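You operate a simulated robot arm through the tools that you are given. There is no shell and no other tool.

You are at the controls of a simulated robot arm. One attempt, no reset.

TASK
Test the wheat and put it on the plate the tester names.
Fine: the DRY or the DAMP plate; tester dial on its grain; one press of the test key. Set down upright: what you pick out.

It is judged by the outcome, as a careful person would: the job done as asked, and still so three seconds after it is handed in. It fails if anything else is knocked over, pushed out of place, dropped, spilled or broken.

THE ROBOT
A 7-joint arm with a two-finger parallel gripper, fixed in place. Base frame: the origin is on the floor under the middle of its stand, x ahead of it, y to its left, z up; the work surface is at about z = 0.85. Readings come in m, degrees, newtons and seconds.
With the tool pointing down near the work surface it reaches from about 0.42 to 0.9 m from the base axis. Its first joint turns from -115.0 to 115.0 degrees. Payload 3.91 kg.
The TCP is the grasp point between the finger pads, 0.03 m short of the fingertips. In the tool frame z runs along the fingers and y along their closing line. The gripper opens to 0.11 m. The fingers are 0.02 m wide and 0.01 m thick; the gripper's body (0.048 by 0.112 m) begins 0.055 m behind the TCP.
Orientation is told as [roll, pitch, yaw] about the base's x, y, z axes, in that order, counted from this pose: with the fingers straight down and closing along the base's y, the tool's x points along the base's -x, its y along +y and its z along -z.

THE INTERFACE
- The arm moves only by the tool step_arm. Its argument "steps" is a list of rows, each an object of numbers (a shift or turn left out is 0, a gripper value left out holds the last): "dx", "dy", "dz": the shift along the tool's x, y, z in units of 250 mm (1.0 is 250 mm); "ax", "ay", "az": the turn, a rotation vector about the tool's x, y, z in units of 120 degrees (1.0 is 120 degrees). In form: [{"dx": .., "dy": .., "dz": .., "ax": .., "ay": .., "az": ..}, ...]. A call has 1 to 20 rows; each row is the pose to reach, as a shift and turn from the pose commanded when the call began, along the tool's axes at that moment. "claw" is the gripper command, from -1 (shut) to 1 (fully open), values between in proportion, set as the call begins (left out, the last holds). A call with a number of a shift or a turn outside -1 to 1 is refused whole. A row lasts 0.2 s, in which the tool goes at most 0.05 m and 8.6 degrees; a call with a longer step from one row to the next is refused whole, and so is a gripper value outside its range. A pose out of reach is approached as far as the arm can. The call stops where the force on the tool passes 40 N (or 10 N more than at its start, if that is more) or the arm is blocked; 0.2 s more then pass. Each finger travels about 0.153 m/s and halts on what it meets, pressing with about 42 N; the grip force reading is that of the motor and also rises with nothing between the fingers. The clock runs only during rows and for 0.2 s after the last one: add rows that repeat a pose to give the fingers time. The reply holds the time, the measured pose of the TCP, the force on the tool along the base axes, the opening and the grip force, in the units named above and with some noise, with the torque about the TCP (base axes, N m) and any sound that the robot's microphone picked up.
- Cameras (640 x 400 px; columns grow to the right, rows downward): "scene" is fixed at [0.3968, 0.4941, 1.4684]; the picture's right is [-0.81, -0.59, 0.00], its down [-0.43, 0.58, -0.69] and it looks along [0.41, -0.56, -0.72] (base axes); focal length 279 px, centre (320, 200). "wrist" rides on the gripper at [0.072, 0.017, -0.103] in the tool frame; the picture's right is [-0.23, 0.97, 0.00], its down [-0.76, -0.18, -0.62] and it looks along [-0.61, -0.14, 0.78] (tool axes); focal length 222 px, centre (320, 200).
- capture(camera): a new picture of that camera. The clock stands still meanwhile.
- move_column(by): slides the trunk up (or, below 0, down) by that many m; the arm rides with it, the base frame stays. It gives what a move gives, with no picture.
- locate(camera, pixels): there is no depth. For up to 12 entries [column, row, z] of the newest picture of that camera ("zoom" is the newest enlarged one), the place [x, y] in the base frame at which the ray of that pixel passes the height z, good to about 0.003 m, but the place of the scene camera against the robot may be out by one fixed shift of up to 0.012 m in any direction. The clock stands still meanwhile.
- zoom(camera, box): a new picture of the part [left, top, right, bottom] of that camera's present view, enlarged. The clock stands still meanwhile.
- hand_in(): hands the job in; it is judged then, once.

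Open the gripper and draw the arm clear of the work before you hand the job in, unless the task says otherwise.

The tools are called after "Call:" by a JSON object that holds its "op" and its "data". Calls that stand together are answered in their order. step_arm: Moves the arm, as the interface text tells. Its arguments: {"type":"object","properties":{"steps":{"type":"array"},"claw":{"type":"number"}},"required":["steps"]} The other tools are called the same way: move_column (by) moves the trunk up or down; capture (camera) takes a picture; locate (camera, pixels) gives the place at which the rays of pixels pass given heights; zoom (camera, box) takes an enlarged picture of a part of a camera's view; hand_in () hands the job in.

At the start:

```text
time: 0.0
position: [0.513, 0.146, 1.2373]
tool_rot: [0.0, 0.1, 0.0]
force: [-1.3, -0.3, 0.5]
wrist_torque: [0.0, 0.02, 0.0]
width: 0.1099
finger_force: 0.0
trunk travel left (down, up): [-0.85, 0.14]
```

scene: 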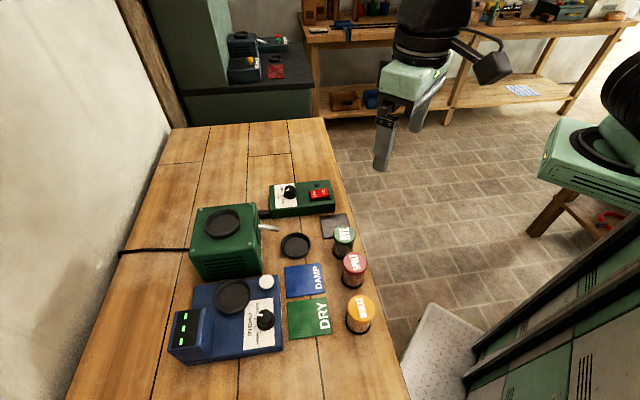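
wrist: 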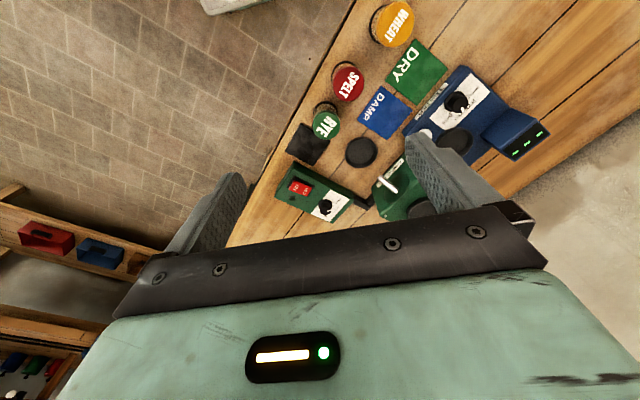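

The scene shows a blue tester with a dial near (262,318), a green mill at (225,240), and jars marked wheat (360,312), spelt (354,268) and rye (343,240). I'll zoom in on the tester, the jars and the mill.

Call:
{"op": "zoom", "data": {"camera": "scene", "box": [160, 260, 300, 370]}}

Call:
{"op": "zoom", "data": {"camera": "scene", "box": [270, 210, 400, 350]}}

Call:
{"op": "zoom", "data": {"camera": "scene", "box": [180, 170, 350, 290]}}

Call:
{"op": "zoom", "data": {"camera": "wrist", "box": [270, 0, 560, 220]}}

```text
3.64 times, centred on (230, 315) of scene
```

zoom: 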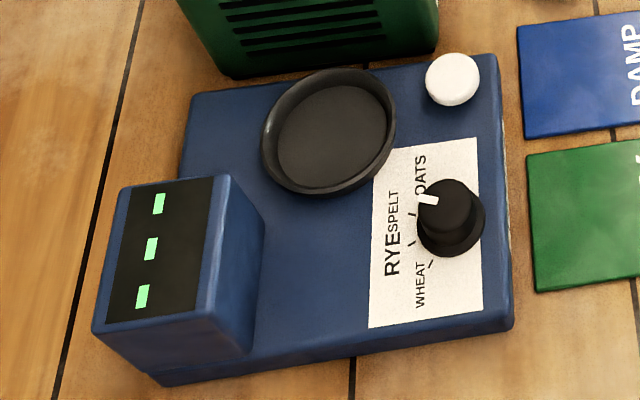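

```text
2.86 times, centred on (335, 280) of scene
```

zoom: 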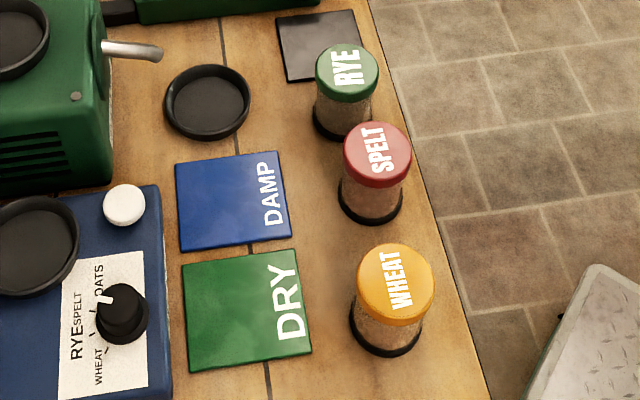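

```text
3.33 times, centred on (265, 230) of scene
```

zoom: 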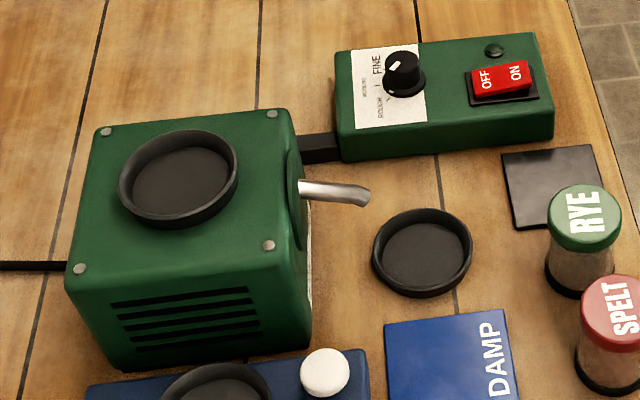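

```text
1.82 times, centred on (415, 110) of wrist
```

zoom: 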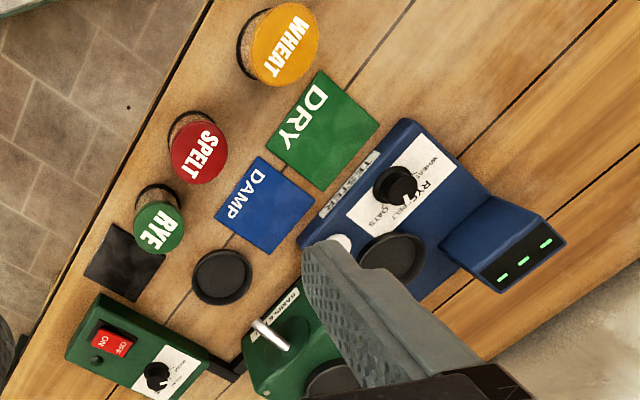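

The tester dial currently points around SPELT/OATS, and its display shows dashes. I'll find the positions of the main items with both cameras.

Call:
{"op": "capture", "data": {"camera": "wrist"}}

Call:
{"op": "capture", "data": {"camera": "scene"}}

Call:
{"op": "locate", "data": {"camera": "wrist", "pixels": [[396, 24, 0.94], [347, 84, 0.94], [327, 124, 0.94], [457, 103, 0.92], [455, 140, 0.89], [426, 134, 0.9], [416, 70, 0.855], [384, 112, 0.855], [360, 152, 0.855]]}}

Call:
{"op": "locate", "data": {"camera": "scene", "pixels": [[361, 306, 0.94], [355, 262, 0.94], [344, 234, 0.94], [264, 319, 0.92], [233, 296, 0.89], [266, 282, 0.9], [309, 318, 0.855], [304, 281, 0.855], [295, 245, 0.855]]}}

```text
taken
```

wrist: 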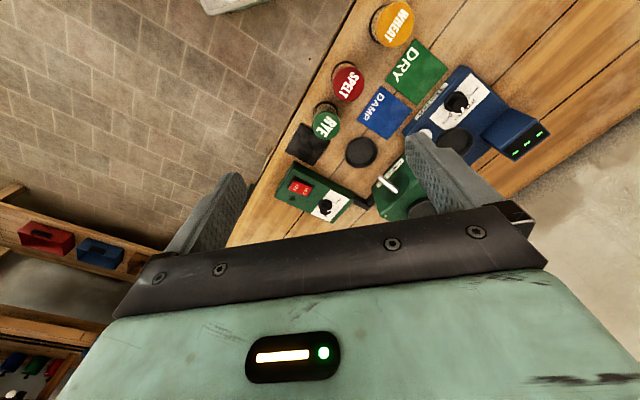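

```text
taken
```

scene: 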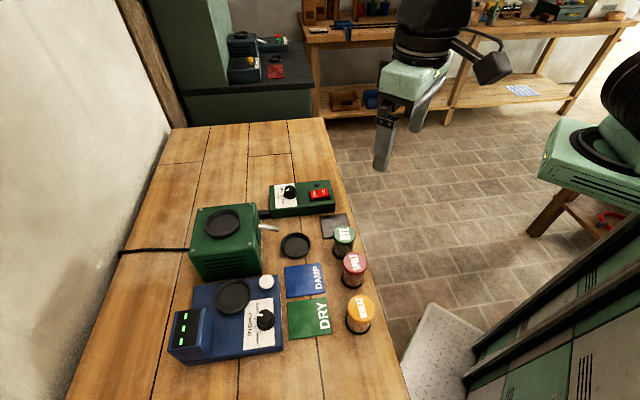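

```text
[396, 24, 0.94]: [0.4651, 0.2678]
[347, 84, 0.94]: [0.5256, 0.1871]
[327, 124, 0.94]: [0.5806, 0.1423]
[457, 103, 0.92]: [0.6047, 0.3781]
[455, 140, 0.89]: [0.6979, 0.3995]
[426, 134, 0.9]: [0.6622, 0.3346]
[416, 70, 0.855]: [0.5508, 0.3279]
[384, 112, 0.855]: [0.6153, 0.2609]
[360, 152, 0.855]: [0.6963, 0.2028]
```

```text
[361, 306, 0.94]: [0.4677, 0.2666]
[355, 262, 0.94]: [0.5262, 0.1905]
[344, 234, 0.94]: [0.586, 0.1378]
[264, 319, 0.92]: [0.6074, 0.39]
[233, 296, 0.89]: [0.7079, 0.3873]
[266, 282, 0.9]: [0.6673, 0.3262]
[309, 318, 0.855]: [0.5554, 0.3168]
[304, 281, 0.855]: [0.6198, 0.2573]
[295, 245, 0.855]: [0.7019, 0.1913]
```

Both cameras agree: wheat jar is near (0.466,0.267), dial near (0.605,0.38), tester dish near (0.70,0.39) and key near (0.664,0.33). I'll move the gripper above and behind the tester for a closer look.

Call:
{"op": "step_arm", "data": {"steps": [{"dx": 0.01, "dy": 0.16, "dz": 0.08}, {"dx": 0.02, "dy": 0.32, "dz": 0.16}, {"dx": 0.03, "dy": 0.48, "dz": 0.24}, {"dx": 0.04, "dy": 0.64, "dz": 0.32}, {"dx": 0.05, "dy": 0.8, "dz": 0.4}, {"dx": 0.05, "dy": 0.94, "dz": 0.44}, {"dx": 0.05, "dy": 0.94, "dz": 0.44}], "claw": 1}}

Call:
{"op": "capture", "data": {"camera": "wrist"}}

Call:
{"op": "capture", "data": {"camera": "scene"}}

```text
time: 1.6
position: [0.4982, 0.3791, 1.127]
tool_rot: [0.0, 0.0, -0.1]
force: [-1.0, -0.2, 0.0]
wrist_torque: [0.04, 0.0, -0.02]
width: 0.1101
finger_force: 0.1
trunk travel left (down, up): [-0.85, 0.14]
```

```text
taken
```

wrist: 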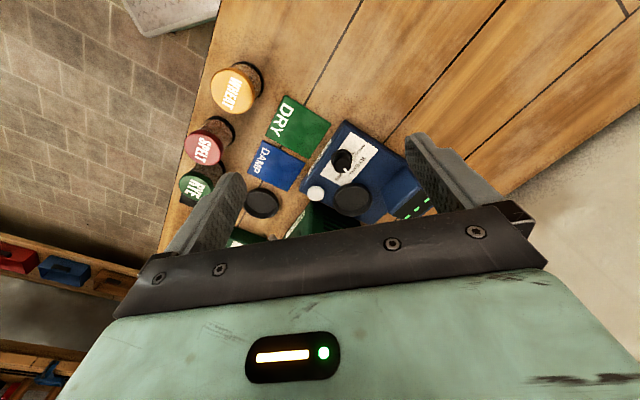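

```text
taken
```

scene: 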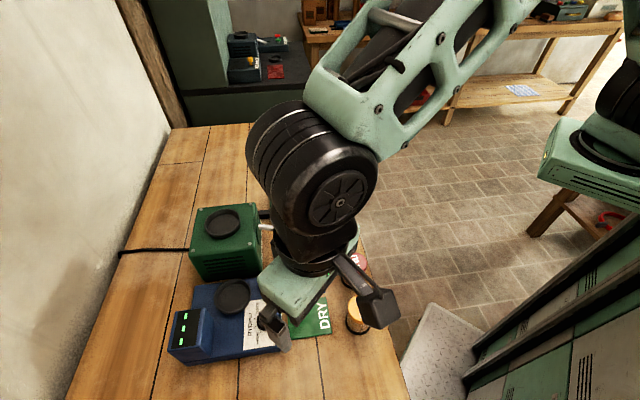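

The tester is now in the middle of the wrist view, with the dial at (343,160), dish at (352,199) and key at (316,193). I'll zoom in on it.

Call:
{"op": "zoom", "data": {"camera": "wrist", "box": [240, 90, 440, 215]}}

Call:
{"op": "locate", "data": {"camera": "wrist", "pixels": [[343, 160, 0.92], [343, 160, 0.9], [352, 199, 0.89], [316, 193, 0.89], [236, 90, 0.94], [204, 148, 0.94], [195, 188, 0.94], [298, 118, 0.855], [276, 165, 0.855]]}}

```text
3.20 times, centred on (340, 152) of wrist
```

zoom: 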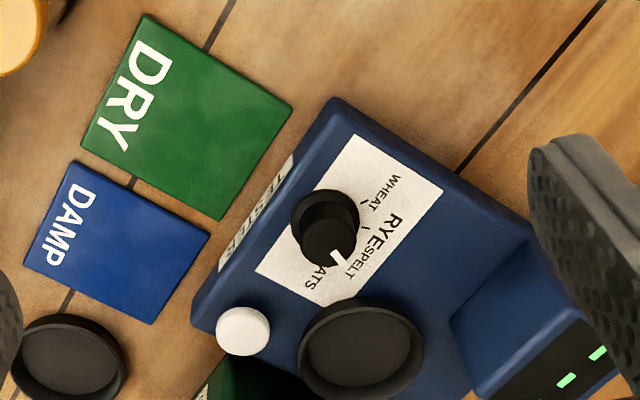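

```text
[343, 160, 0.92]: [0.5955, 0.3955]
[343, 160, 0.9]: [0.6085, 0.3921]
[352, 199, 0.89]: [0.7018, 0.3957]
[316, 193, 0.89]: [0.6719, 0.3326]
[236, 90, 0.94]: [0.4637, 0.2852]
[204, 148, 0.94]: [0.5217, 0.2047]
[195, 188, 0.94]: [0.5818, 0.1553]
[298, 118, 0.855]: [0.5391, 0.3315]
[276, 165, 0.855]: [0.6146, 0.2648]
```

Triangulating both wrist views puts the wheat lid near (0.467,0.275,0.913) and the dial near (0.614,0.393,0.886). I'll go lower for a closer look at the dial ticks, the key and the dish.

Call:
{"op": "step_arm", "data": {"steps": [{"dx": -0.03, "dy": 0.02, "dz": 0.14}, {"dx": -0.07, "dy": 0.04, "dz": 0.28}, {"dx": -0.1, "dy": 0.06, "dz": 0.4}, {"dx": -0.1, "dy": 0.06, "dz": 0.4}]}}

Call:
{"op": "capture", "data": {"camera": "wrist"}}

Call:
{"op": "zoom", "data": {"camera": "wrist", "box": [240, 80, 440, 205]}}

```text
time: 2.6
position: [0.5241, 0.3935, 1.0272]
tool_rot: [0.0, 0.0, 0.0]
force: [0.4, -0.1, 0.2]
wrist_torque: [-0.01, 0.04, 0.01]
width: 0.1098
finger_force: 0.0
trunk travel left (down, up): [-0.85, 0.14]
```

```text
taken
```

wrist: 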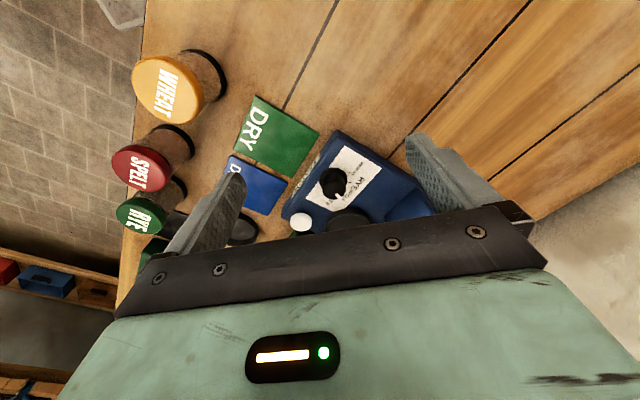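

```text
3.20 times, centred on (340, 142) of wrist
```

zoom: 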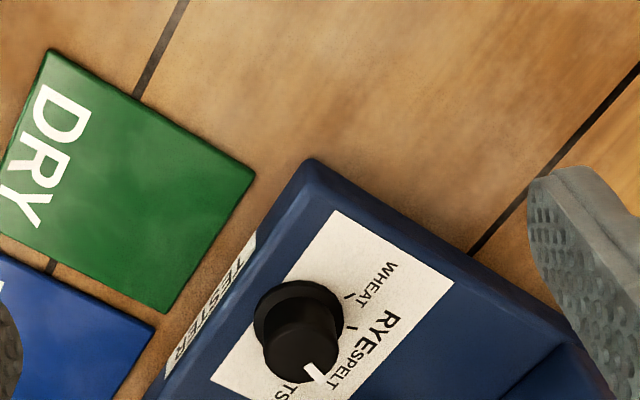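

The gripper hides part of the tester here. I'll locate the tester and plate edges in this zoom to get the tester's yaw before shifting forward.

Call:
{"op": "locate", "data": {"camera": "zoom", "pixels": [[308, 160, 0.88], [165, 375, 0.88], [545, 292, 0.88], [50, 48, 0.857], [255, 178, 0.857], [170, 310, 0.857], [300, 330, 0.9], [300, 305, 0.885], [337, 212, 0.88], [453, 283, 0.88], [349, 298, 0.88], [350, 328, 0.88]]}}

```text
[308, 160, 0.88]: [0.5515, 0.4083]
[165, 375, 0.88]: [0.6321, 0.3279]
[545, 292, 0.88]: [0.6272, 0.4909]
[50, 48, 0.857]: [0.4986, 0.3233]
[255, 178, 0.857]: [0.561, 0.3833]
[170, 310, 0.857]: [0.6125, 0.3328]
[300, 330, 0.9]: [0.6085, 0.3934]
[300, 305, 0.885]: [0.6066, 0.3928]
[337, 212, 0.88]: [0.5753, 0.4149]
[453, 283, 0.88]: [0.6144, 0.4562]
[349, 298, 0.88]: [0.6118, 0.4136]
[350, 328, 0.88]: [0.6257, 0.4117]
```

The tester and plates sit at about 45° to the base axes. I'll shift forward about 0.07 m so the whole dial, key and dish come clear of the gripper in the wrist view.

Call:
{"op": "step_arm", "data": {"steps": [{"dx": -0.15, "dy": 0.04}, {"dx": -0.3, "dy": 0.08}, {"dx": -0.3, "dy": 0.08}]}}

Call:
{"op": "capture", "data": {"camera": "wrist"}}

Call:
{"op": "zoom", "data": {"camera": "wrist", "box": [230, 50, 390, 150]}}

```text
time: 3.4
position: [0.6025, 0.4137, 1.0275]
tool_rot: [0.1, 0.0, 0.0]
force: [0.3, -0.6, 0.1]
wrist_torque: [-0.01, 0.01, 0.02]
width: 0.1101
finger_force: 0.1
trunk travel left (down, up): [-0.85, 0.14]
```

```text
taken
```

wrist: 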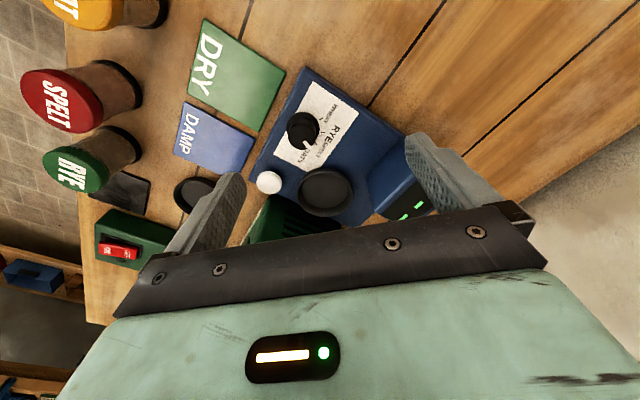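

```text
4.00 times, centred on (310, 100) of wrist
```

zoom: 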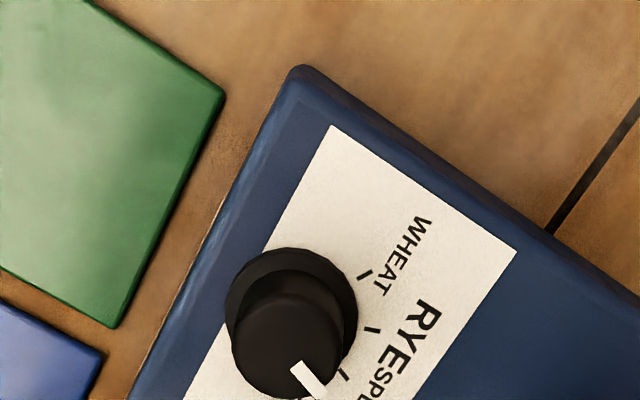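

Call:
{"op": "zoom", "data": {"camera": "wrist", "box": [250, 80, 410, 180]}}

Call:
{"op": "zoom", "data": {"camera": "wrist", "box": [240, 140, 440, 240]}}

Call:
{"op": "locate", "data": {"camera": "wrist", "pixels": [[302, 126, 0.9], [302, 126, 0.89], [269, 182, 0.89], [269, 182, 0.9], [325, 192, 0.89], [325, 192, 0.9], [306, 68, 0.88], [84, 8, 0.913], [50, 98, 0.913]]}}

```text
4.00 times, centred on (330, 130) of wrist
```

zoom: 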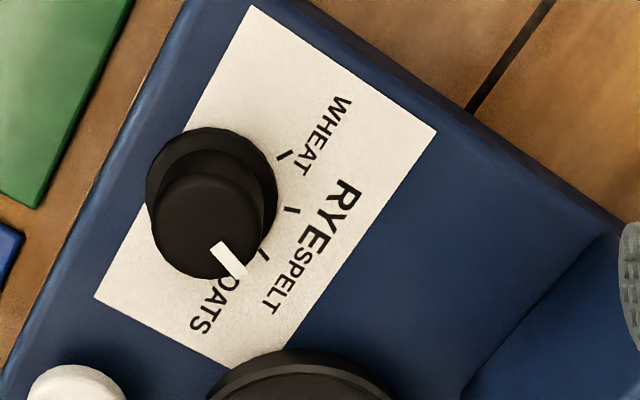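

```text
3.20 times, centred on (340, 190) of wrist
```

zoom: 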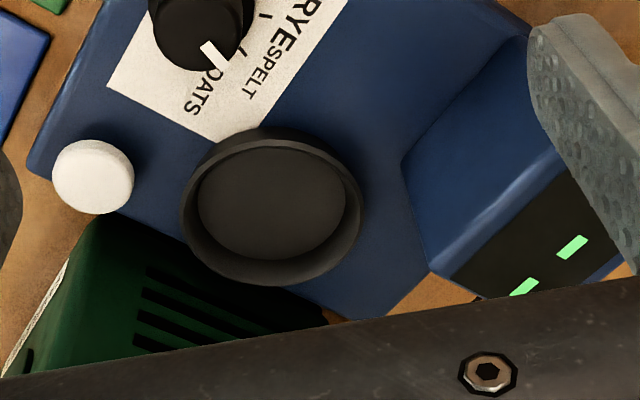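

```text
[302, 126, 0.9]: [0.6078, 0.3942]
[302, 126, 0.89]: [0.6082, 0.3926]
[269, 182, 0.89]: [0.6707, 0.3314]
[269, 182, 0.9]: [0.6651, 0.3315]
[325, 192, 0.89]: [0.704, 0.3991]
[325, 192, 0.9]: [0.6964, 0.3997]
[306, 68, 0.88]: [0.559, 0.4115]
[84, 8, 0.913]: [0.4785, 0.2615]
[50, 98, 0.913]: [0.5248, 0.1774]
```

From the views, the knob cap is near (0.626,0.389), top z≈0.887 and about 31 mm wide. Ticks sit near base angles WHEAT ≈107°, RYE ≈68°, SPELT ≈28°, and the pointer is near SPELT, so it needs about 80° counter-clockwise. I'll hover over the knob with yaw -30° and a part-closed gripper to check centring.

Call:
{"op": "step_arm", "data": {"steps": [{"dx": -0.023, "dy": -0.025, "dz": 0.05, "az": 0.0625}, {"dx": -0.046, "dy": -0.05, "dz": 0.1, "az": 0.125}, {"dx": -0.069, "dy": -0.075, "dz": 0.18, "az": 0.1875}, {"dx": -0.092, "dy": -0.099, "dz": 0.25, "az": 0.25}, {"dx": -0.092, "dy": -0.099, "dz": 0.25, "az": 0.25}], "claw": -0.05}}

Call:
{"op": "capture", "data": {"camera": "wrist"}}

Call:
{"op": "zoom", "data": {"camera": "wrist", "box": [240, 90, 400, 190]}}

Call:
{"op": "capture", "data": {"camera": "scene"}}

```text
time: 4.6
position: [0.6234, 0.3901, 0.9671]
tool_rot: [0.1, 0.0, -30.1]
force: [0.9, 0.2, -0.1]
wrist_torque: [0.01, -0.01, 0.02]
width: 0.0524
finger_force: 0.0
trunk travel left (down, up): [-0.85, 0.14]
```

```text
taken
```

wrist: 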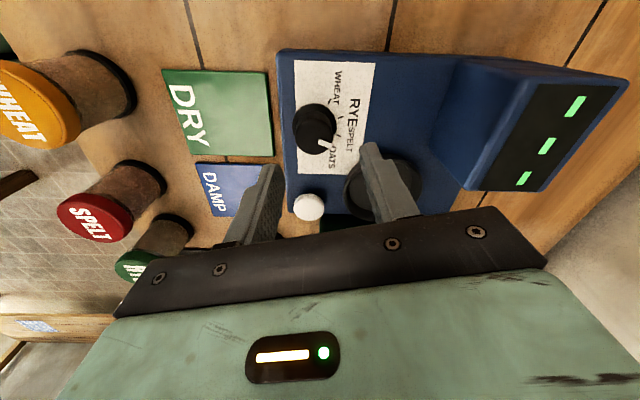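

```text
4.00 times, centred on (320, 140) of wrist
```

zoom: 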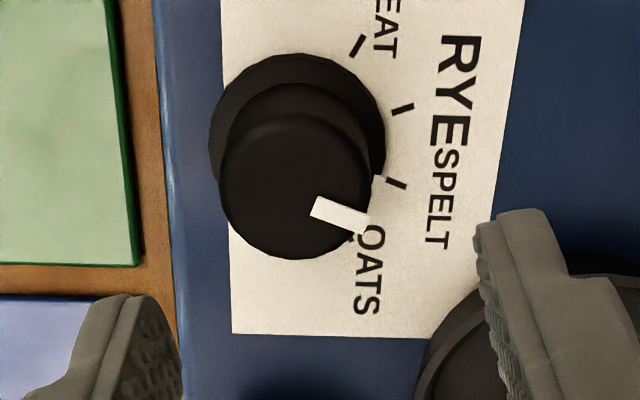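

```text
taken
```

scene: 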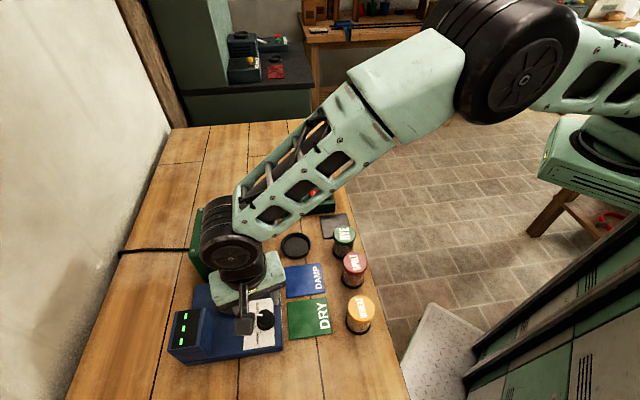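

The white pointer sits exactly on the SPELT tick (zoom (378,182)–(395,184)), so it needs about 80° counter-clockwise. The knob is offset about -6 mm along tool y, so I'll correct for that and descend to just above it.

Call:
{"op": "step_arm", "data": {"steps": [{"dy": -0.023, "dz": 0.0}, {"dy": -0.023, "dz": 0.08}, {"dy": -0.023, "dz": 0.15}, {"dy": -0.023, "dz": 0.15}]}}

Call:
{"op": "zoom", "data": {"camera": "wrist", "box": [220, 90, 420, 215]}}

```text
time: 5.6
position: [0.6218, 0.3849, 0.9273]
tool_rot: [0.1, 0.0, -30.0]
force: [-0.3, 0.4, 0.7]
wrist_torque: [0.0, 0.01, -0.06]
width: 0.0523
finger_force: 0.0
trunk travel left (down, up): [-0.85, 0.14]
```

```text
3.20 times, centred on (320, 152) of wrist
```

zoom: 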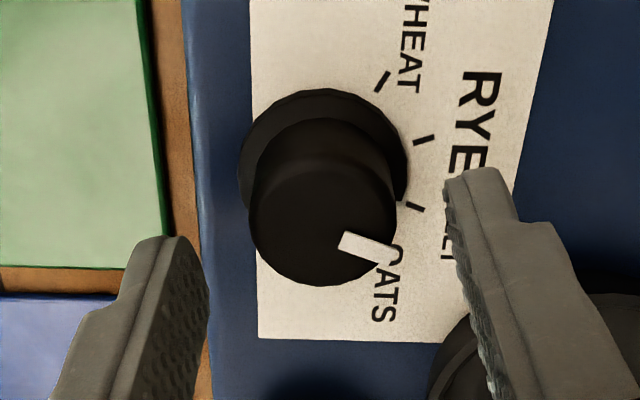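

The knob cap is now centred between the fingers (cap centre ≈ full pixel (321,157), expected (320,157)). I'll descend about 20 mm so the tips are beside the cap, then look again.

Call:
{"op": "step_arm", "data": {"steps": [{"dz": 0.03}, {"dz": 0.06}, {"dz": 0.08}, {"dz": 0.08}]}}

Call:
{"op": "zoom", "data": {"camera": "wrist", "box": [220, 90, 420, 215]}}

Call:
{"op": "zoom", "data": {"camera": "scene", "box": [160, 260, 320, 370]}}

```text
time: 6.6
position: [0.6202, 0.3865, 0.9111]
tool_rot: [0.1, -0.1, -29.9]
force: [-2.6, -0.5, 13.4]
wrist_torque: [-0.39, 0.23, -0.05]
width: 0.0529
finger_force: 0.3
trunk travel left (down, up): [-0.85, 0.14]
```

```text
3.20 times, centred on (320, 152) of wrist
```

zoom: 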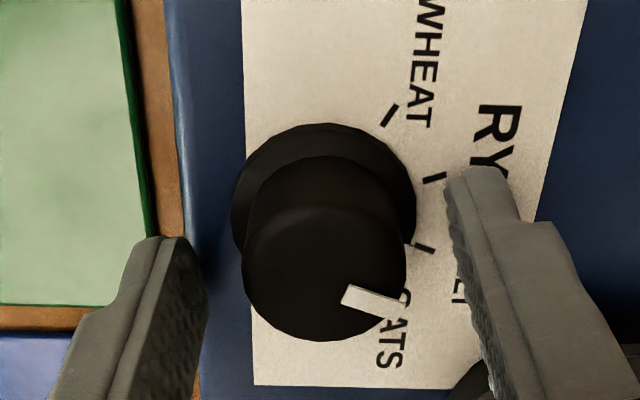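

```text
3.64 times, centred on (240, 315) of scene
```

zoom: 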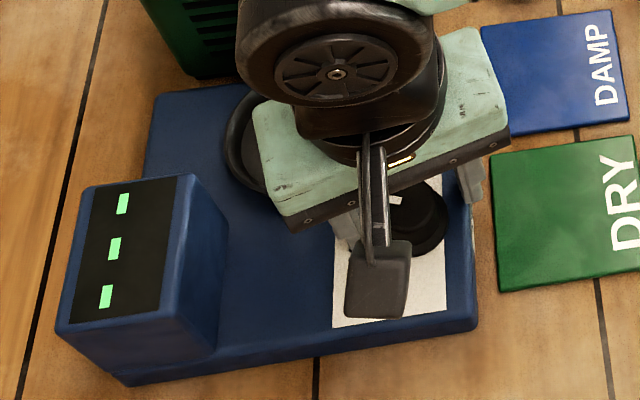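

The fingertips just touched the panel (13 N, tips at z≈0.881). The ticks and skirt at that height show the knob axis is about +5 mm tool x and +2 mm tool y off, so I'll raise 12 mm, shift over it, then check.

Call:
{"op": "step_arm", "data": {"steps": [{"dz": -0.05}, {"dz": -0.05, "dx": 0.02, "dy": 0.008}, {"dz": -0.05, "dx": 0.02, "dy": 0.008}]}}

Call:
{"op": "zoom", "data": {"camera": "wrist", "box": [220, 90, 420, 215]}}

```text
time: 7.4
position: [0.6165, 0.3902, 0.9201]
tool_rot: [0.0, 0.1, -30.0]
force: [-0.2, -0.2, -0.8]
wrist_torque: [0.01, 0.04, 0.02]
width: 0.0523
finger_force: 0.2
trunk travel left (down, up): [-0.85, 0.14]
```

```text
3.20 times, centred on (320, 152) of wrist
```

zoom: 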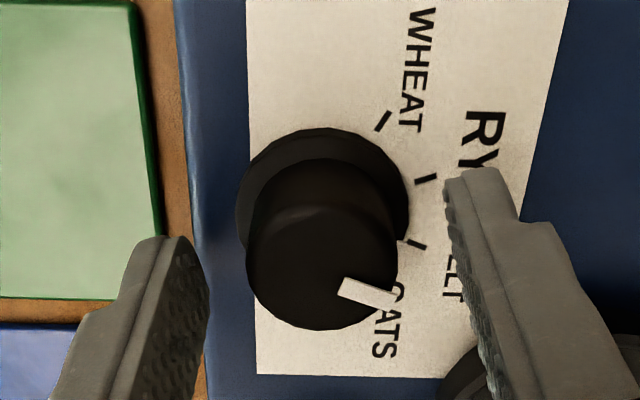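

The knob axis is now within 1–2 mm of the tool axis and the tips (z≈0.890) overlap the cap by about 10 mm. I'll close on the knob.

Call:
{"op": "step_arm", "data": {"steps": [{"dy": 0.004}, {"dy": 0.004}, {"dy": 0.004}], "claw": -1}}

Call:
{"op": "zoom", "data": {"camera": "wrist", "box": [220, 90, 420, 215]}}

```text
time: 8.2
position: [0.6164, 0.3886, 0.9191]
tool_rot: [-0.2, 0.0, -29.9]
force: [-1.1, -1.9, -1.0]
wrist_torque: [-0.07, 0.08, 0.02]
width: 0.0294
finger_force: 44.9
trunk travel left (down, up): [-0.85, 0.14]
```

```text
3.20 times, centred on (320, 152) of wrist
```

zoom: 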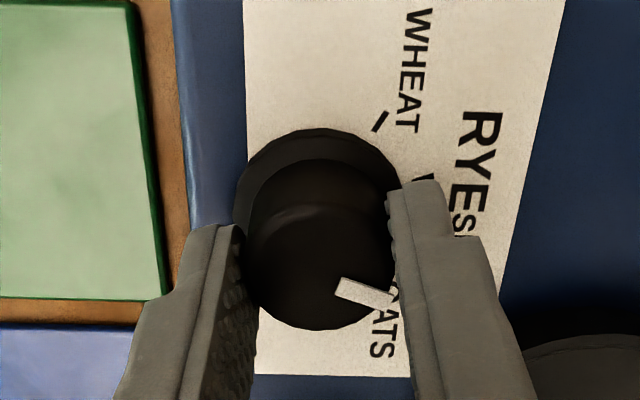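

The knob is held at 29 mm with low side force. I'll turn the tool 80° counter-clockwise (negative az) in 10 steps and watch the torque and sound.

Call:
{"op": "step_arm", "data": {"steps": [{"dy": 0.004, "az": -0.0667}, {"dy": 0.004, "az": -0.1333}, {"dy": 0.004, "az": -0.2}, {"dy": 0.004, "az": -0.2667}, {"dy": 0.004, "az": -0.3333}, {"dy": 0.004, "az": -0.4}, {"dy": 0.004, "az": -0.4667}, {"dy": 0.004, "az": -0.5333}, {"dy": 0.004, "az": -0.6}, {"dy": 0.004, "az": -0.6667}, {"dy": 0.004, "az": -0.6667}]}}

Call:
{"op": "zoom", "data": {"camera": "wrist", "box": [220, 90, 420, 215]}}

Call:
{"op": "zoom", "data": {"camera": "scene", "box": [160, 260, 320, 370]}}

```text
time: 10.6
position: [0.6178, 0.3909, 0.9211]
tool_rot: [0.0, -0.1, 50.1]
force: [-8.2, -10.8, 1.5]
wrist_torque: [-0.27, 0.27, -0.11]
width: 0.0294
finger_force: 45.2
trunk travel left (down, up): [-0.85, 0.14]
```

```text
3.20 times, centred on (320, 152) of wrist
```

zoom: 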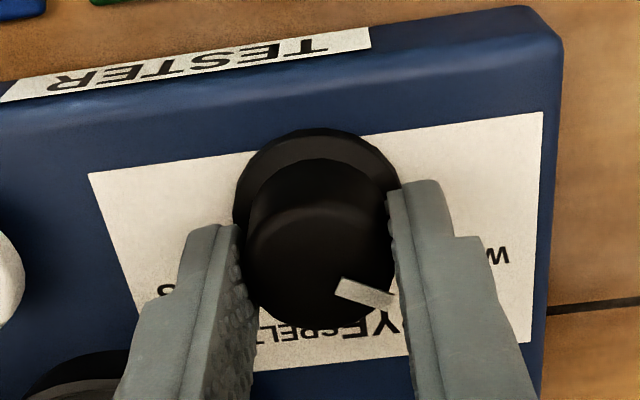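

```text
3.64 times, centred on (240, 315) of scene
```

zoom: 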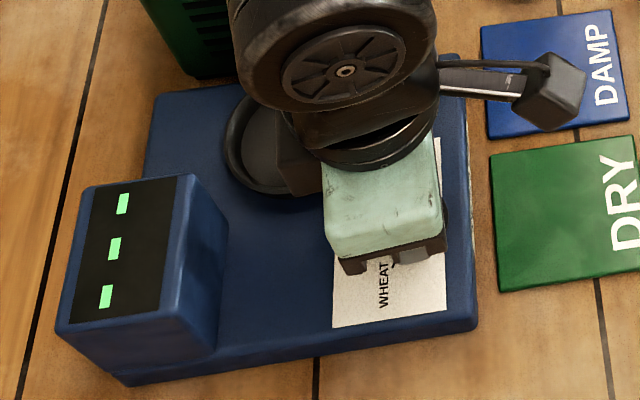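

The knob turned with the gripper to yaw 50° and the tester hasn't moved in the scene view. I'll open slightly and rise to check the pointer.

Call:
{"op": "step_arm", "data": {"steps": [{"dz": 0.0}, {"dz": 0.0}, {"dz": -0.1}, {"dz": -0.25}, {"dz": -0.25}], "claw": -0.1}}

Call:
{"op": "capture", "data": {"camera": "wrist"}}

Call:
{"op": "zoom", "data": {"camera": "wrist", "box": [240, 60, 400, 160]}}

```text
time: 11.8
position: [0.6175, 0.3922, 0.9822]
tool_rot: [-0.1, -0.1, 50.0]
force: [-0.1, -0.1, 0.3]
wrist_torque: [0.03, 0.0, 0.03]
width: 0.0494
finger_force: 0.0
trunk travel left (down, up): [-0.85, 0.14]
```

```text
taken
```

wrist: 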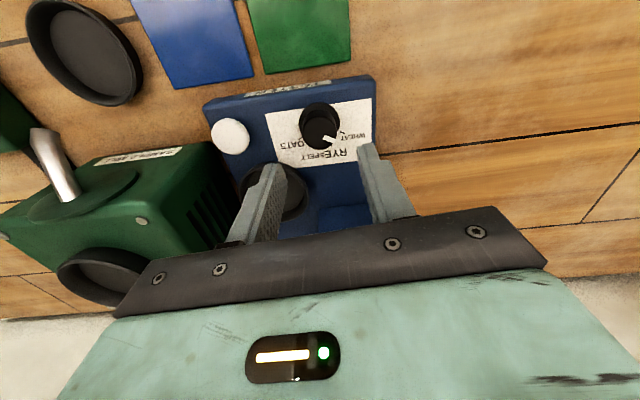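

```text
4.00 times, centred on (320, 110) of wrist
```

zoom: 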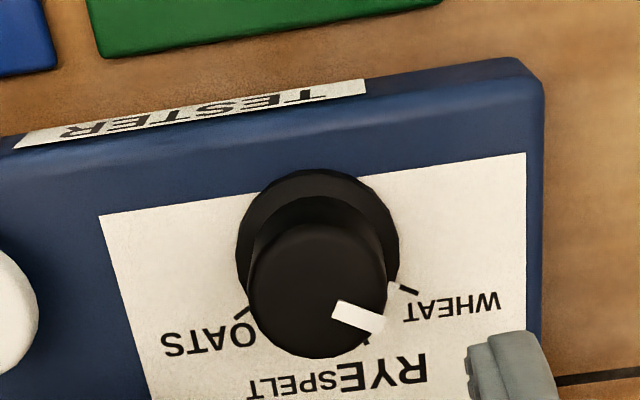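

The pointer now appears to aim at the WHEAT tick (zoom (408,290)). I'll zoom in tighter to verify alignment.

Call:
{"op": "zoom", "data": {"camera": "wrist", "box": [290, 90, 370, 160]}}

Call:
{"op": "zoom", "data": {"camera": "scene", "box": [220, 280, 310, 350]}}

```text
5.71 times, centred on (330, 125) of wrist
```

zoom: 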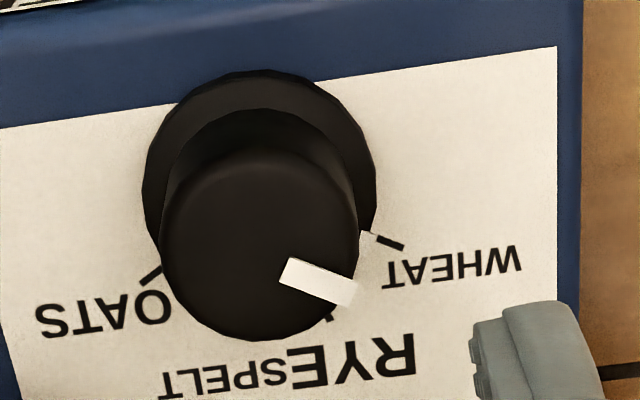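

```text
5.71 times, centred on (265, 315) of scene
```

zoom: 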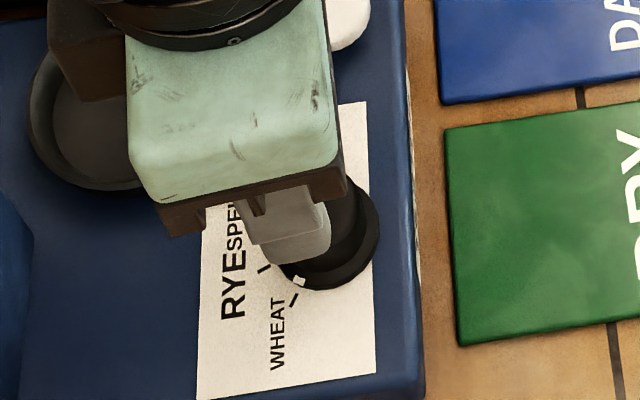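

The pointer is in line with the WHEAT tick in both views. I'll rise, turn to yaw -45° (fingers clear of the spelt jar) and hover over the wheat jar with the gripper fully open.

Call:
{"op": "step_arm", "data": {"steps": [{"dz": -0.2}, {"dz": -0.4}, {"dx": 0.06, "dy": 0.013, "dz": -0.4, "az": 0.066}, {"dx": 0.12, "dy": 0.026, "dz": -0.4, "az": 0.132}, {"dx": 0.18, "dy": 0.039, "dz": -0.4, "az": 0.198}, {"dx": 0.24, "dy": 0.052, "dz": -0.4, "az": 0.264}, {"dx": 0.3, "dy": 0.065, "dz": -0.4, "az": 0.33}, {"dx": 0.36, "dy": 0.078, "dz": -0.4, "az": 0.396}, {"dx": 0.42, "dy": 0.091, "dz": -0.4, "az": 0.462}, {"dx": 0.48, "dy": 0.104, "dz": -0.4, "az": 0.528}, {"dx": 0.54, "dy": 0.117, "dz": -0.4, "az": 0.594}, {"dx": 0.61, "dy": 0.13, "dz": -0.4, "az": 0.66}, {"dx": 0.68, "dy": 0.145, "dz": -0.4, "az": 0.726}, {"dx": 0.7455, "dy": 0.16, "dz": -0.4, "az": 0.7917}, {"dx": 0.7455, "dy": 0.16, "dz": -0.4, "az": 0.7917}], "claw": 1}}

Call:
{"op": "capture", "data": {"camera": "wrist"}}

Call:
{"op": "zoom", "data": {"camera": "scene", "box": [160, 260, 320, 370]}}

```text
time: 15.0
position: [0.4685, 0.2747, 1.0828]
tool_rot: [0.1, 0.0, -45.1]
force: [-0.3, -0.2, 0.3]
wrist_torque: [0.01, -0.03, 0.03]
width: 0.11
finger_force: 0.1
trunk travel left (down, up): [-0.85, 0.14]
```

```text
taken
```

wrist: 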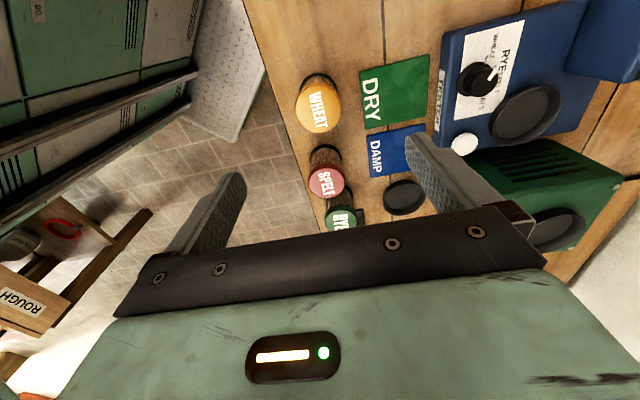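

```text
3.64 times, centred on (240, 315) of scene
```

zoom: 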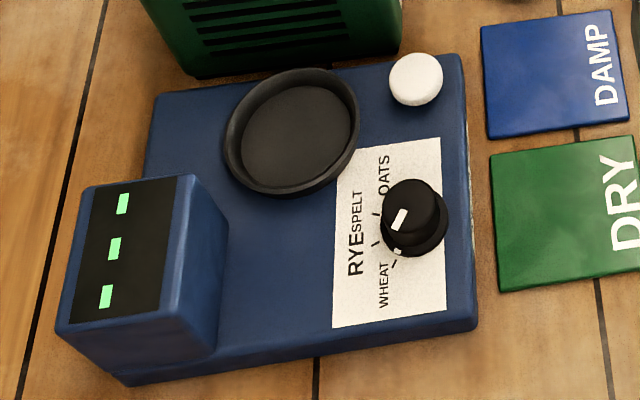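

The dial reads WHEAT clearly. The wheat lid is nearly on the tool axis at (318,106), so I'll zoom in on the jars for size and centring.

Call:
{"op": "zoom", "data": {"camera": "wrist", "box": [260, 50, 420, 150]}}

Call:
{"op": "zoom", "data": {"camera": "scene", "box": [310, 215, 410, 345]}}

```text
4.00 times, centred on (340, 100) of wrist
```

zoom: 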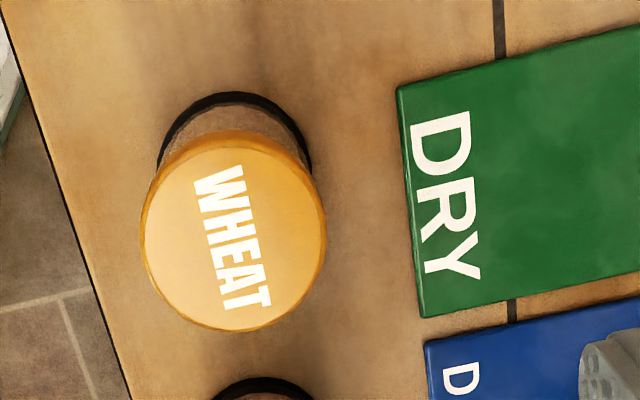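

```text
3.08 times, centred on (360, 280) of scene
```

zoom: 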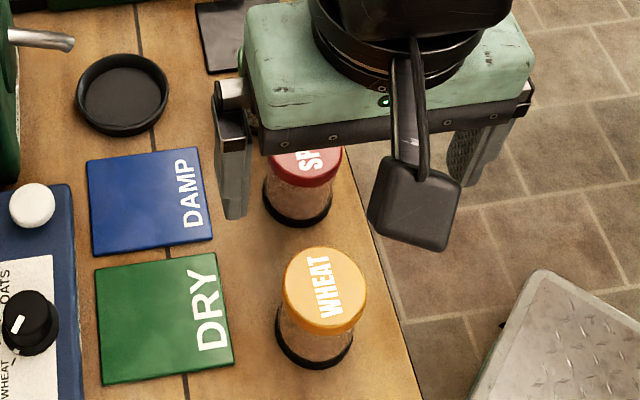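

The wheat jar measures about 54 mm wide with its top at z≈0.924, centred within 2–3 mm of the tool axis. I'll descend to TCP z≈0.905 with the open fingers straddling the jar body.

Call:
{"op": "step_arm", "data": {"steps": [{"dx": -0.008, "dy": -0.005, "dz": 0.1}, {"dx": -0.008, "dy": -0.005, "dz": 0.2}, {"dx": -0.008, "dy": -0.005, "dz": 0.3}, {"dx": -0.008, "dy": -0.005, "dz": 0.4}, {"dx": -0.008, "dy": -0.005, "dz": 0.5}, {"dx": -0.008, "dy": -0.005, "dz": 0.6}, {"dx": -0.008, "dy": -0.005, "dz": 0.7}, {"dx": -0.008, "dy": -0.005, "dz": 0.71}, {"dx": -0.008, "dy": -0.005, "dz": 0.71}]}}

Call:
{"op": "capture", "data": {"camera": "wrist"}}

Call:
{"op": "zoom", "data": {"camera": "scene", "box": [310, 215, 410, 345]}}

```text
time: 17.0
position: [0.4673, 0.2707, 0.905]
tool_rot: [0.0, 0.1, -45.0]
force: [0.1, 1.0, -1.1]
wrist_torque: [0.0, -0.02, 0.02]
width: 0.1098
finger_force: 0.0
trunk travel left (down, up): [-0.85, 0.14]
```

```text
taken
```

wrist: 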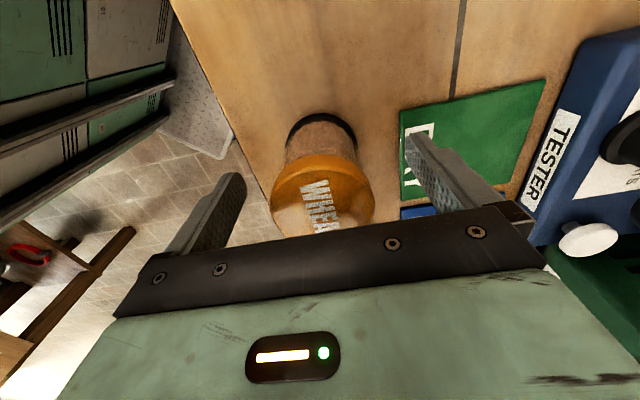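

```text
3.08 times, centred on (360, 280) of scene
```

zoom: 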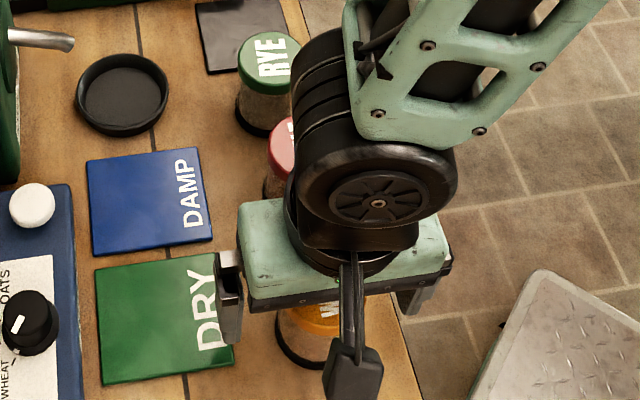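

The jar sits centred between the fingers (base ring centre u≈322). I'll close the gripper on it.

Call:
{"op": "step_arm", "data": {"steps": [{"dz": 0}, {"dz": 0}, {"dz": 0}, {"dz": 0}], "claw": -0.3}}

Call:
{"op": "capture", "data": {"camera": "wrist"}}

```text
time: 18.0
position: [0.4664, 0.2708, 0.9062]
tool_rot: [0.1, 0.0, -44.9]
force: [0.4, 1.3, -0.1]
wrist_torque: [0.0, 0.0, 0.0]
width: 0.0522
finger_force: 42.6
trunk travel left (down, up): [-0.85, 0.14]
```

```text
taken
```

wrist: 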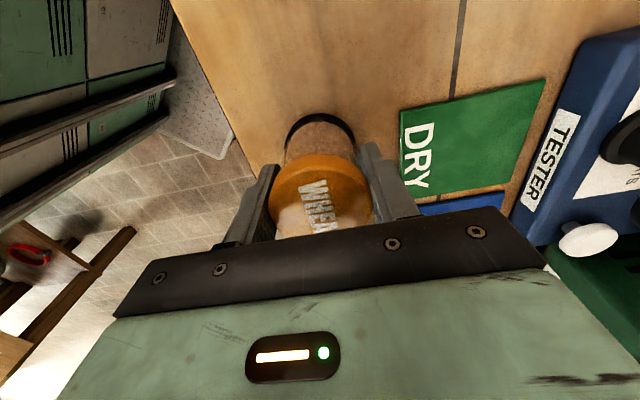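

The grip is firm at 52 mm and 42.6 N. I'll lift straight up slowly and check that the jar stays upright.

Call:
{"op": "step_arm", "data": {"steps": [{"dz": -0.04}, {"dz": -0.12}, {"dz": -0.24}, {"dz": -0.38}, {"dz": -0.54}, {"dz": -0.7}, {"dz": -0.86}, {"dz": -0.96}, {"dz": -0.98}, {"dz": -0.98}]}}

Call:
{"op": "capture", "data": {"camera": "wrist"}}

Call:
{"op": "capture", "data": {"camera": "scene"}}

```text
time: 20.2
position: [0.4678, 0.2707, 1.1503]
tool_rot: [0.0, 0.0, -44.9]
force: [0.3, -0.4, -2.1]
wrist_torque: [-0.04, -0.02, 0.01]
width: 0.052
finger_force: 41.8
trunk travel left (down, up): [-0.85, 0.14]
```

```text
taken
```

wrist: 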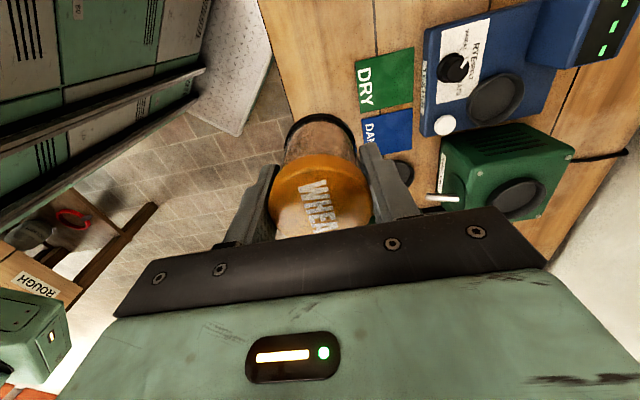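

```text
taken
```

scene: 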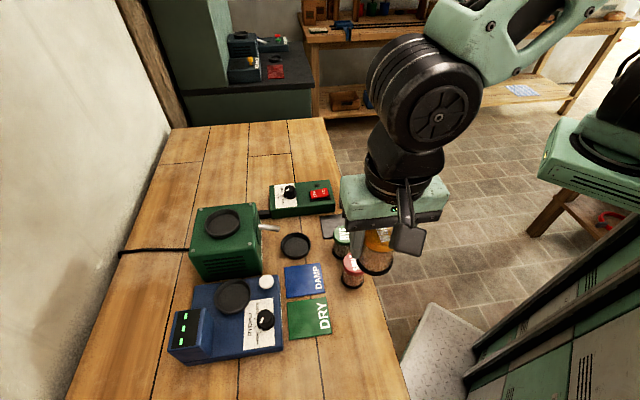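

The jar came up upright and the payload reads about 2 N. I'll carry it at height toward the tester in two moves.

Call:
{"op": "step_arm", "data": {"steps": [{"dx": -0.03, "dy": 0.1}, {"dx": -0.06, "dy": 0.22}, {"dx": -0.1, "dy": 0.35}, {"dx": -0.15, "dy": 0.5}, {"dx": -0.2, "dy": 0.65}, {"dx": -0.24, "dy": 0.8}, {"dx": -0.28, "dy": 0.9}, {"dx": -0.3, "dy": 0.96}, {"dx": -0.3, "dy": 0.98}, {"dx": -0.3, "dy": 0.98}]}}

Call:
{"op": "capture", "data": {"camera": "wrist"}}

Call:
{"op": "zoom", "data": {"camera": "wrist", "box": [240, 20, 440, 145]}}

Call:
{"op": "capture", "data": {"camera": "scene"}}

```text
time: 22.4
position: [0.693, 0.3928, 1.1486]
tool_rot: [0.0, -0.1, -45.0]
force: [-0.7, 0.3, -2.6]
wrist_torque: [-0.01, 0.03, -0.02]
width: 0.0523
finger_force: 42.4
trunk travel left (down, up): [-0.85, 0.14]
```

```text
taken
```

wrist: 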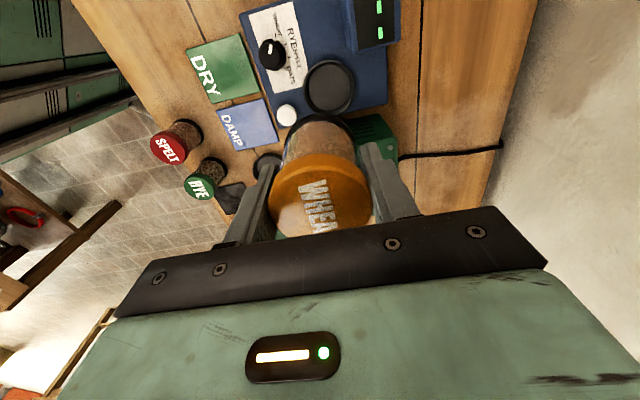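

```text
3.20 times, centred on (340, 82) of wrist
```

zoom: 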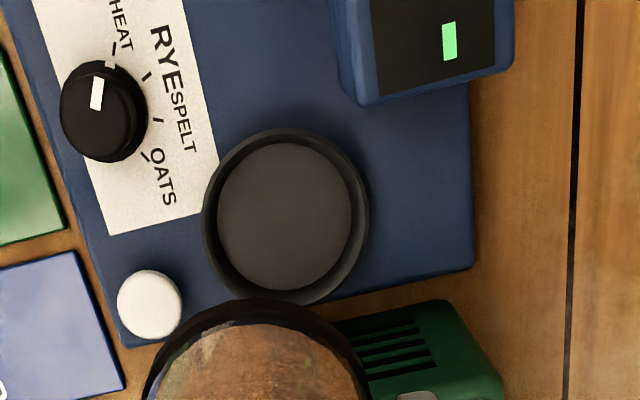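

```text
taken
```

scene: 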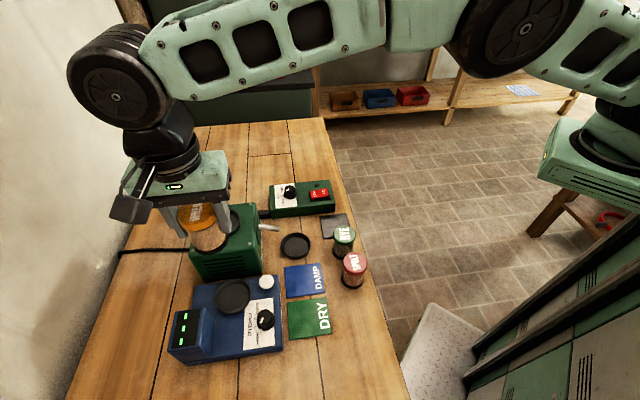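

The dish is fully visible in the zoom: rim centre near (285,216), inner floor centre near (284,216). I'll locate several rim points and the dial as a cross-check.

Call:
{"op": "locate", "data": {"camera": "zoom", "pixels": [[285.5, 216.5, 0.895], [284.5, 216, 0.886], [202, 215, 0.895], [369, 218, 0.895], [287, 128, 0.895], [284, 305, 0.895], [217, 213, 0.886], [352, 215, 0.886], [284, 142, 0.886], [284, 290, 0.886], [100, 107, 0.902], [150, 302, 0.895]]}}

```text
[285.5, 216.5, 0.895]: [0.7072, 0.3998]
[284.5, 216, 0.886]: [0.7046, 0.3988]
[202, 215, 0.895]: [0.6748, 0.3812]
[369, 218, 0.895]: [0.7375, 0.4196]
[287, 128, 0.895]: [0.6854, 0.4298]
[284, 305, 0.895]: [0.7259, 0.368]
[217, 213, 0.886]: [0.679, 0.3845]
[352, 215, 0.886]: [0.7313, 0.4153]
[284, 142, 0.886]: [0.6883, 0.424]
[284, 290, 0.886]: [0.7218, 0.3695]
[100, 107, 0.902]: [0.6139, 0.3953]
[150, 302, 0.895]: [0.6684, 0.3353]
```

Averaged rim and floor points put the dish centre at about (0.706,0.399), with an inner diameter of about 64 mm against the jar's 54 mm. I'll move over it and lower until the jar base is roughly 25 mm above the floor, then check.

Call:
{"op": "step_arm", "data": {"steps": [{"dx": -0.009, "dy": 0.028}, {"dx": -0.017, "dy": 0.056, "dz": 0.04}, {"dx": -0.017, "dy": 0.056, "dz": 0.14}, {"dx": -0.017, "dy": 0.056, "dz": 0.26}, {"dx": -0.017, "dy": 0.056, "dz": 0.38}, {"dx": -0.017, "dy": 0.056, "dz": 0.5}, {"dx": -0.017, "dy": 0.056, "dz": 0.6}, {"dx": -0.017, "dy": 0.056, "dz": 0.68}, {"dx": -0.017, "dy": 0.056, "dz": 0.72}, {"dx": -0.017, "dy": 0.056, "dz": 0.72}]}}

Call:
{"op": "capture", "data": {"camera": "wrist"}}

Call:
{"op": "zoom", "data": {"camera": "wrist", "box": [220, 60, 420, 185]}}

Call:
{"op": "zoom", "data": {"camera": "scene", "box": [160, 250, 300, 360]}}

```text
time: 24.6
position: [0.706, 0.3984, 0.9704]
tool_rot: [0.0, 0.1, -45.0]
force: [-0.7, -0.3, -1.9]
wrist_torque: [0.0, 0.01, -0.01]
width: 0.0522
finger_force: 41.7
trunk travel left (down, up): [-0.85, 0.14]
```

```text
taken
```

wrist: 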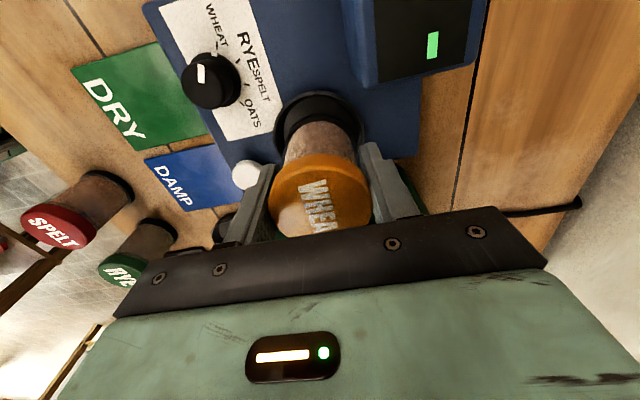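

```text
3.20 times, centred on (320, 122) of wrist
```

zoom: 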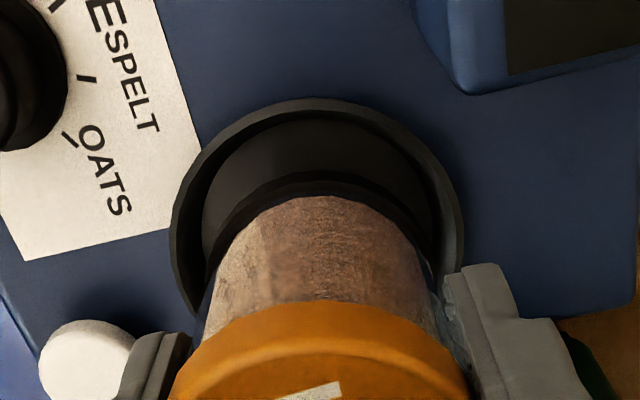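

```text
3.64 times, centred on (230, 305) of scene
```

zoom: 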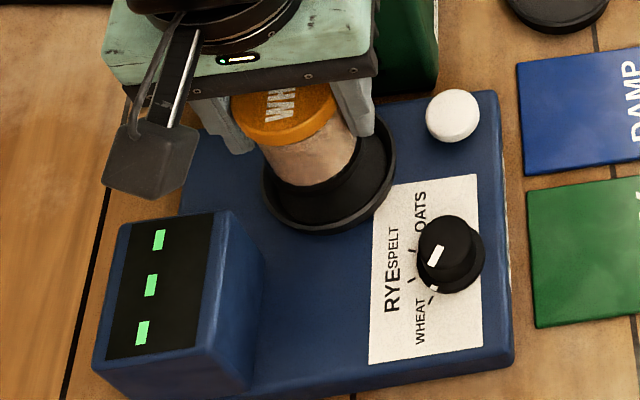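

In the wrist zoom the dish rim centre (≈317) and jar base (≈322) differ by only about 2 mm. I'll make that small correction and lower to just above the dish floor.

Call:
{"op": "step_arm", "data": {"steps": [{"dx": -0.007, "dy": -0.006}, {"dx": -0.007, "dy": -0.006, "dz": 0.03}, {"dx": -0.007, "dy": -0.006, "dz": 0.06}, {"dx": -0.007, "dy": -0.006, "dz": 0.085}, {"dx": -0.007, "dy": -0.006, "dz": 0.1}, {"dx": -0.007, "dy": -0.006, "dz": 0.1}]}}

Call:
{"op": "zoom", "data": {"camera": "wrist", "box": [220, 60, 420, 185]}}

Call:
{"op": "zoom", "data": {"camera": "scene", "box": [190, 255, 280, 325]}}

```text
time: 26.0
position: [0.7065, 0.3958, 0.9451]
tool_rot: [-0.1, 0.0, -44.9]
force: [0.9, 0.2, -2.8]
wrist_torque: [0.01, 0.01, -0.01]
width: 0.0523
finger_force: 42.0
trunk travel left (down, up): [-0.85, 0.14]
```

```text
3.20 times, centred on (320, 122) of wrist
```

zoom: 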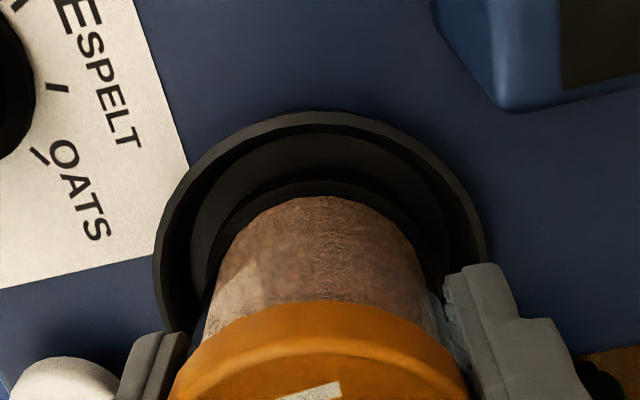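

```text
5.71 times, centred on (235, 290) of scene
```

zoom: 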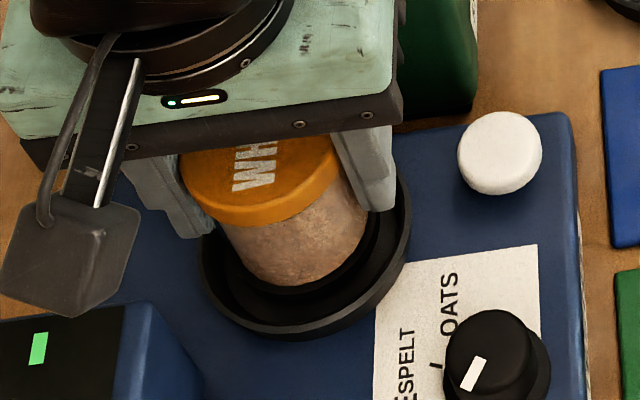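

The jar base is centred in the dish in both views and just above the floor. I'll lower 5 mm and watch for contact force.

Call:
{"op": "step_arm", "data": {"steps": [{"dz": 0.008}, {"dz": 0.014}, {"dz": 0.02}, {"dz": 0.02}]}}

```text
time: 27.0
position: [0.7081, 0.396, 0.9399]
tool_rot: [0.0, -0.1, -45.0]
force: [0.0, -0.1, -1.9]
wrist_torque: [-0.01, 0.0, 0.02]
width: 0.0523
finger_force: 42.7
trunk travel left (down, up): [-0.85, 0.14]
```

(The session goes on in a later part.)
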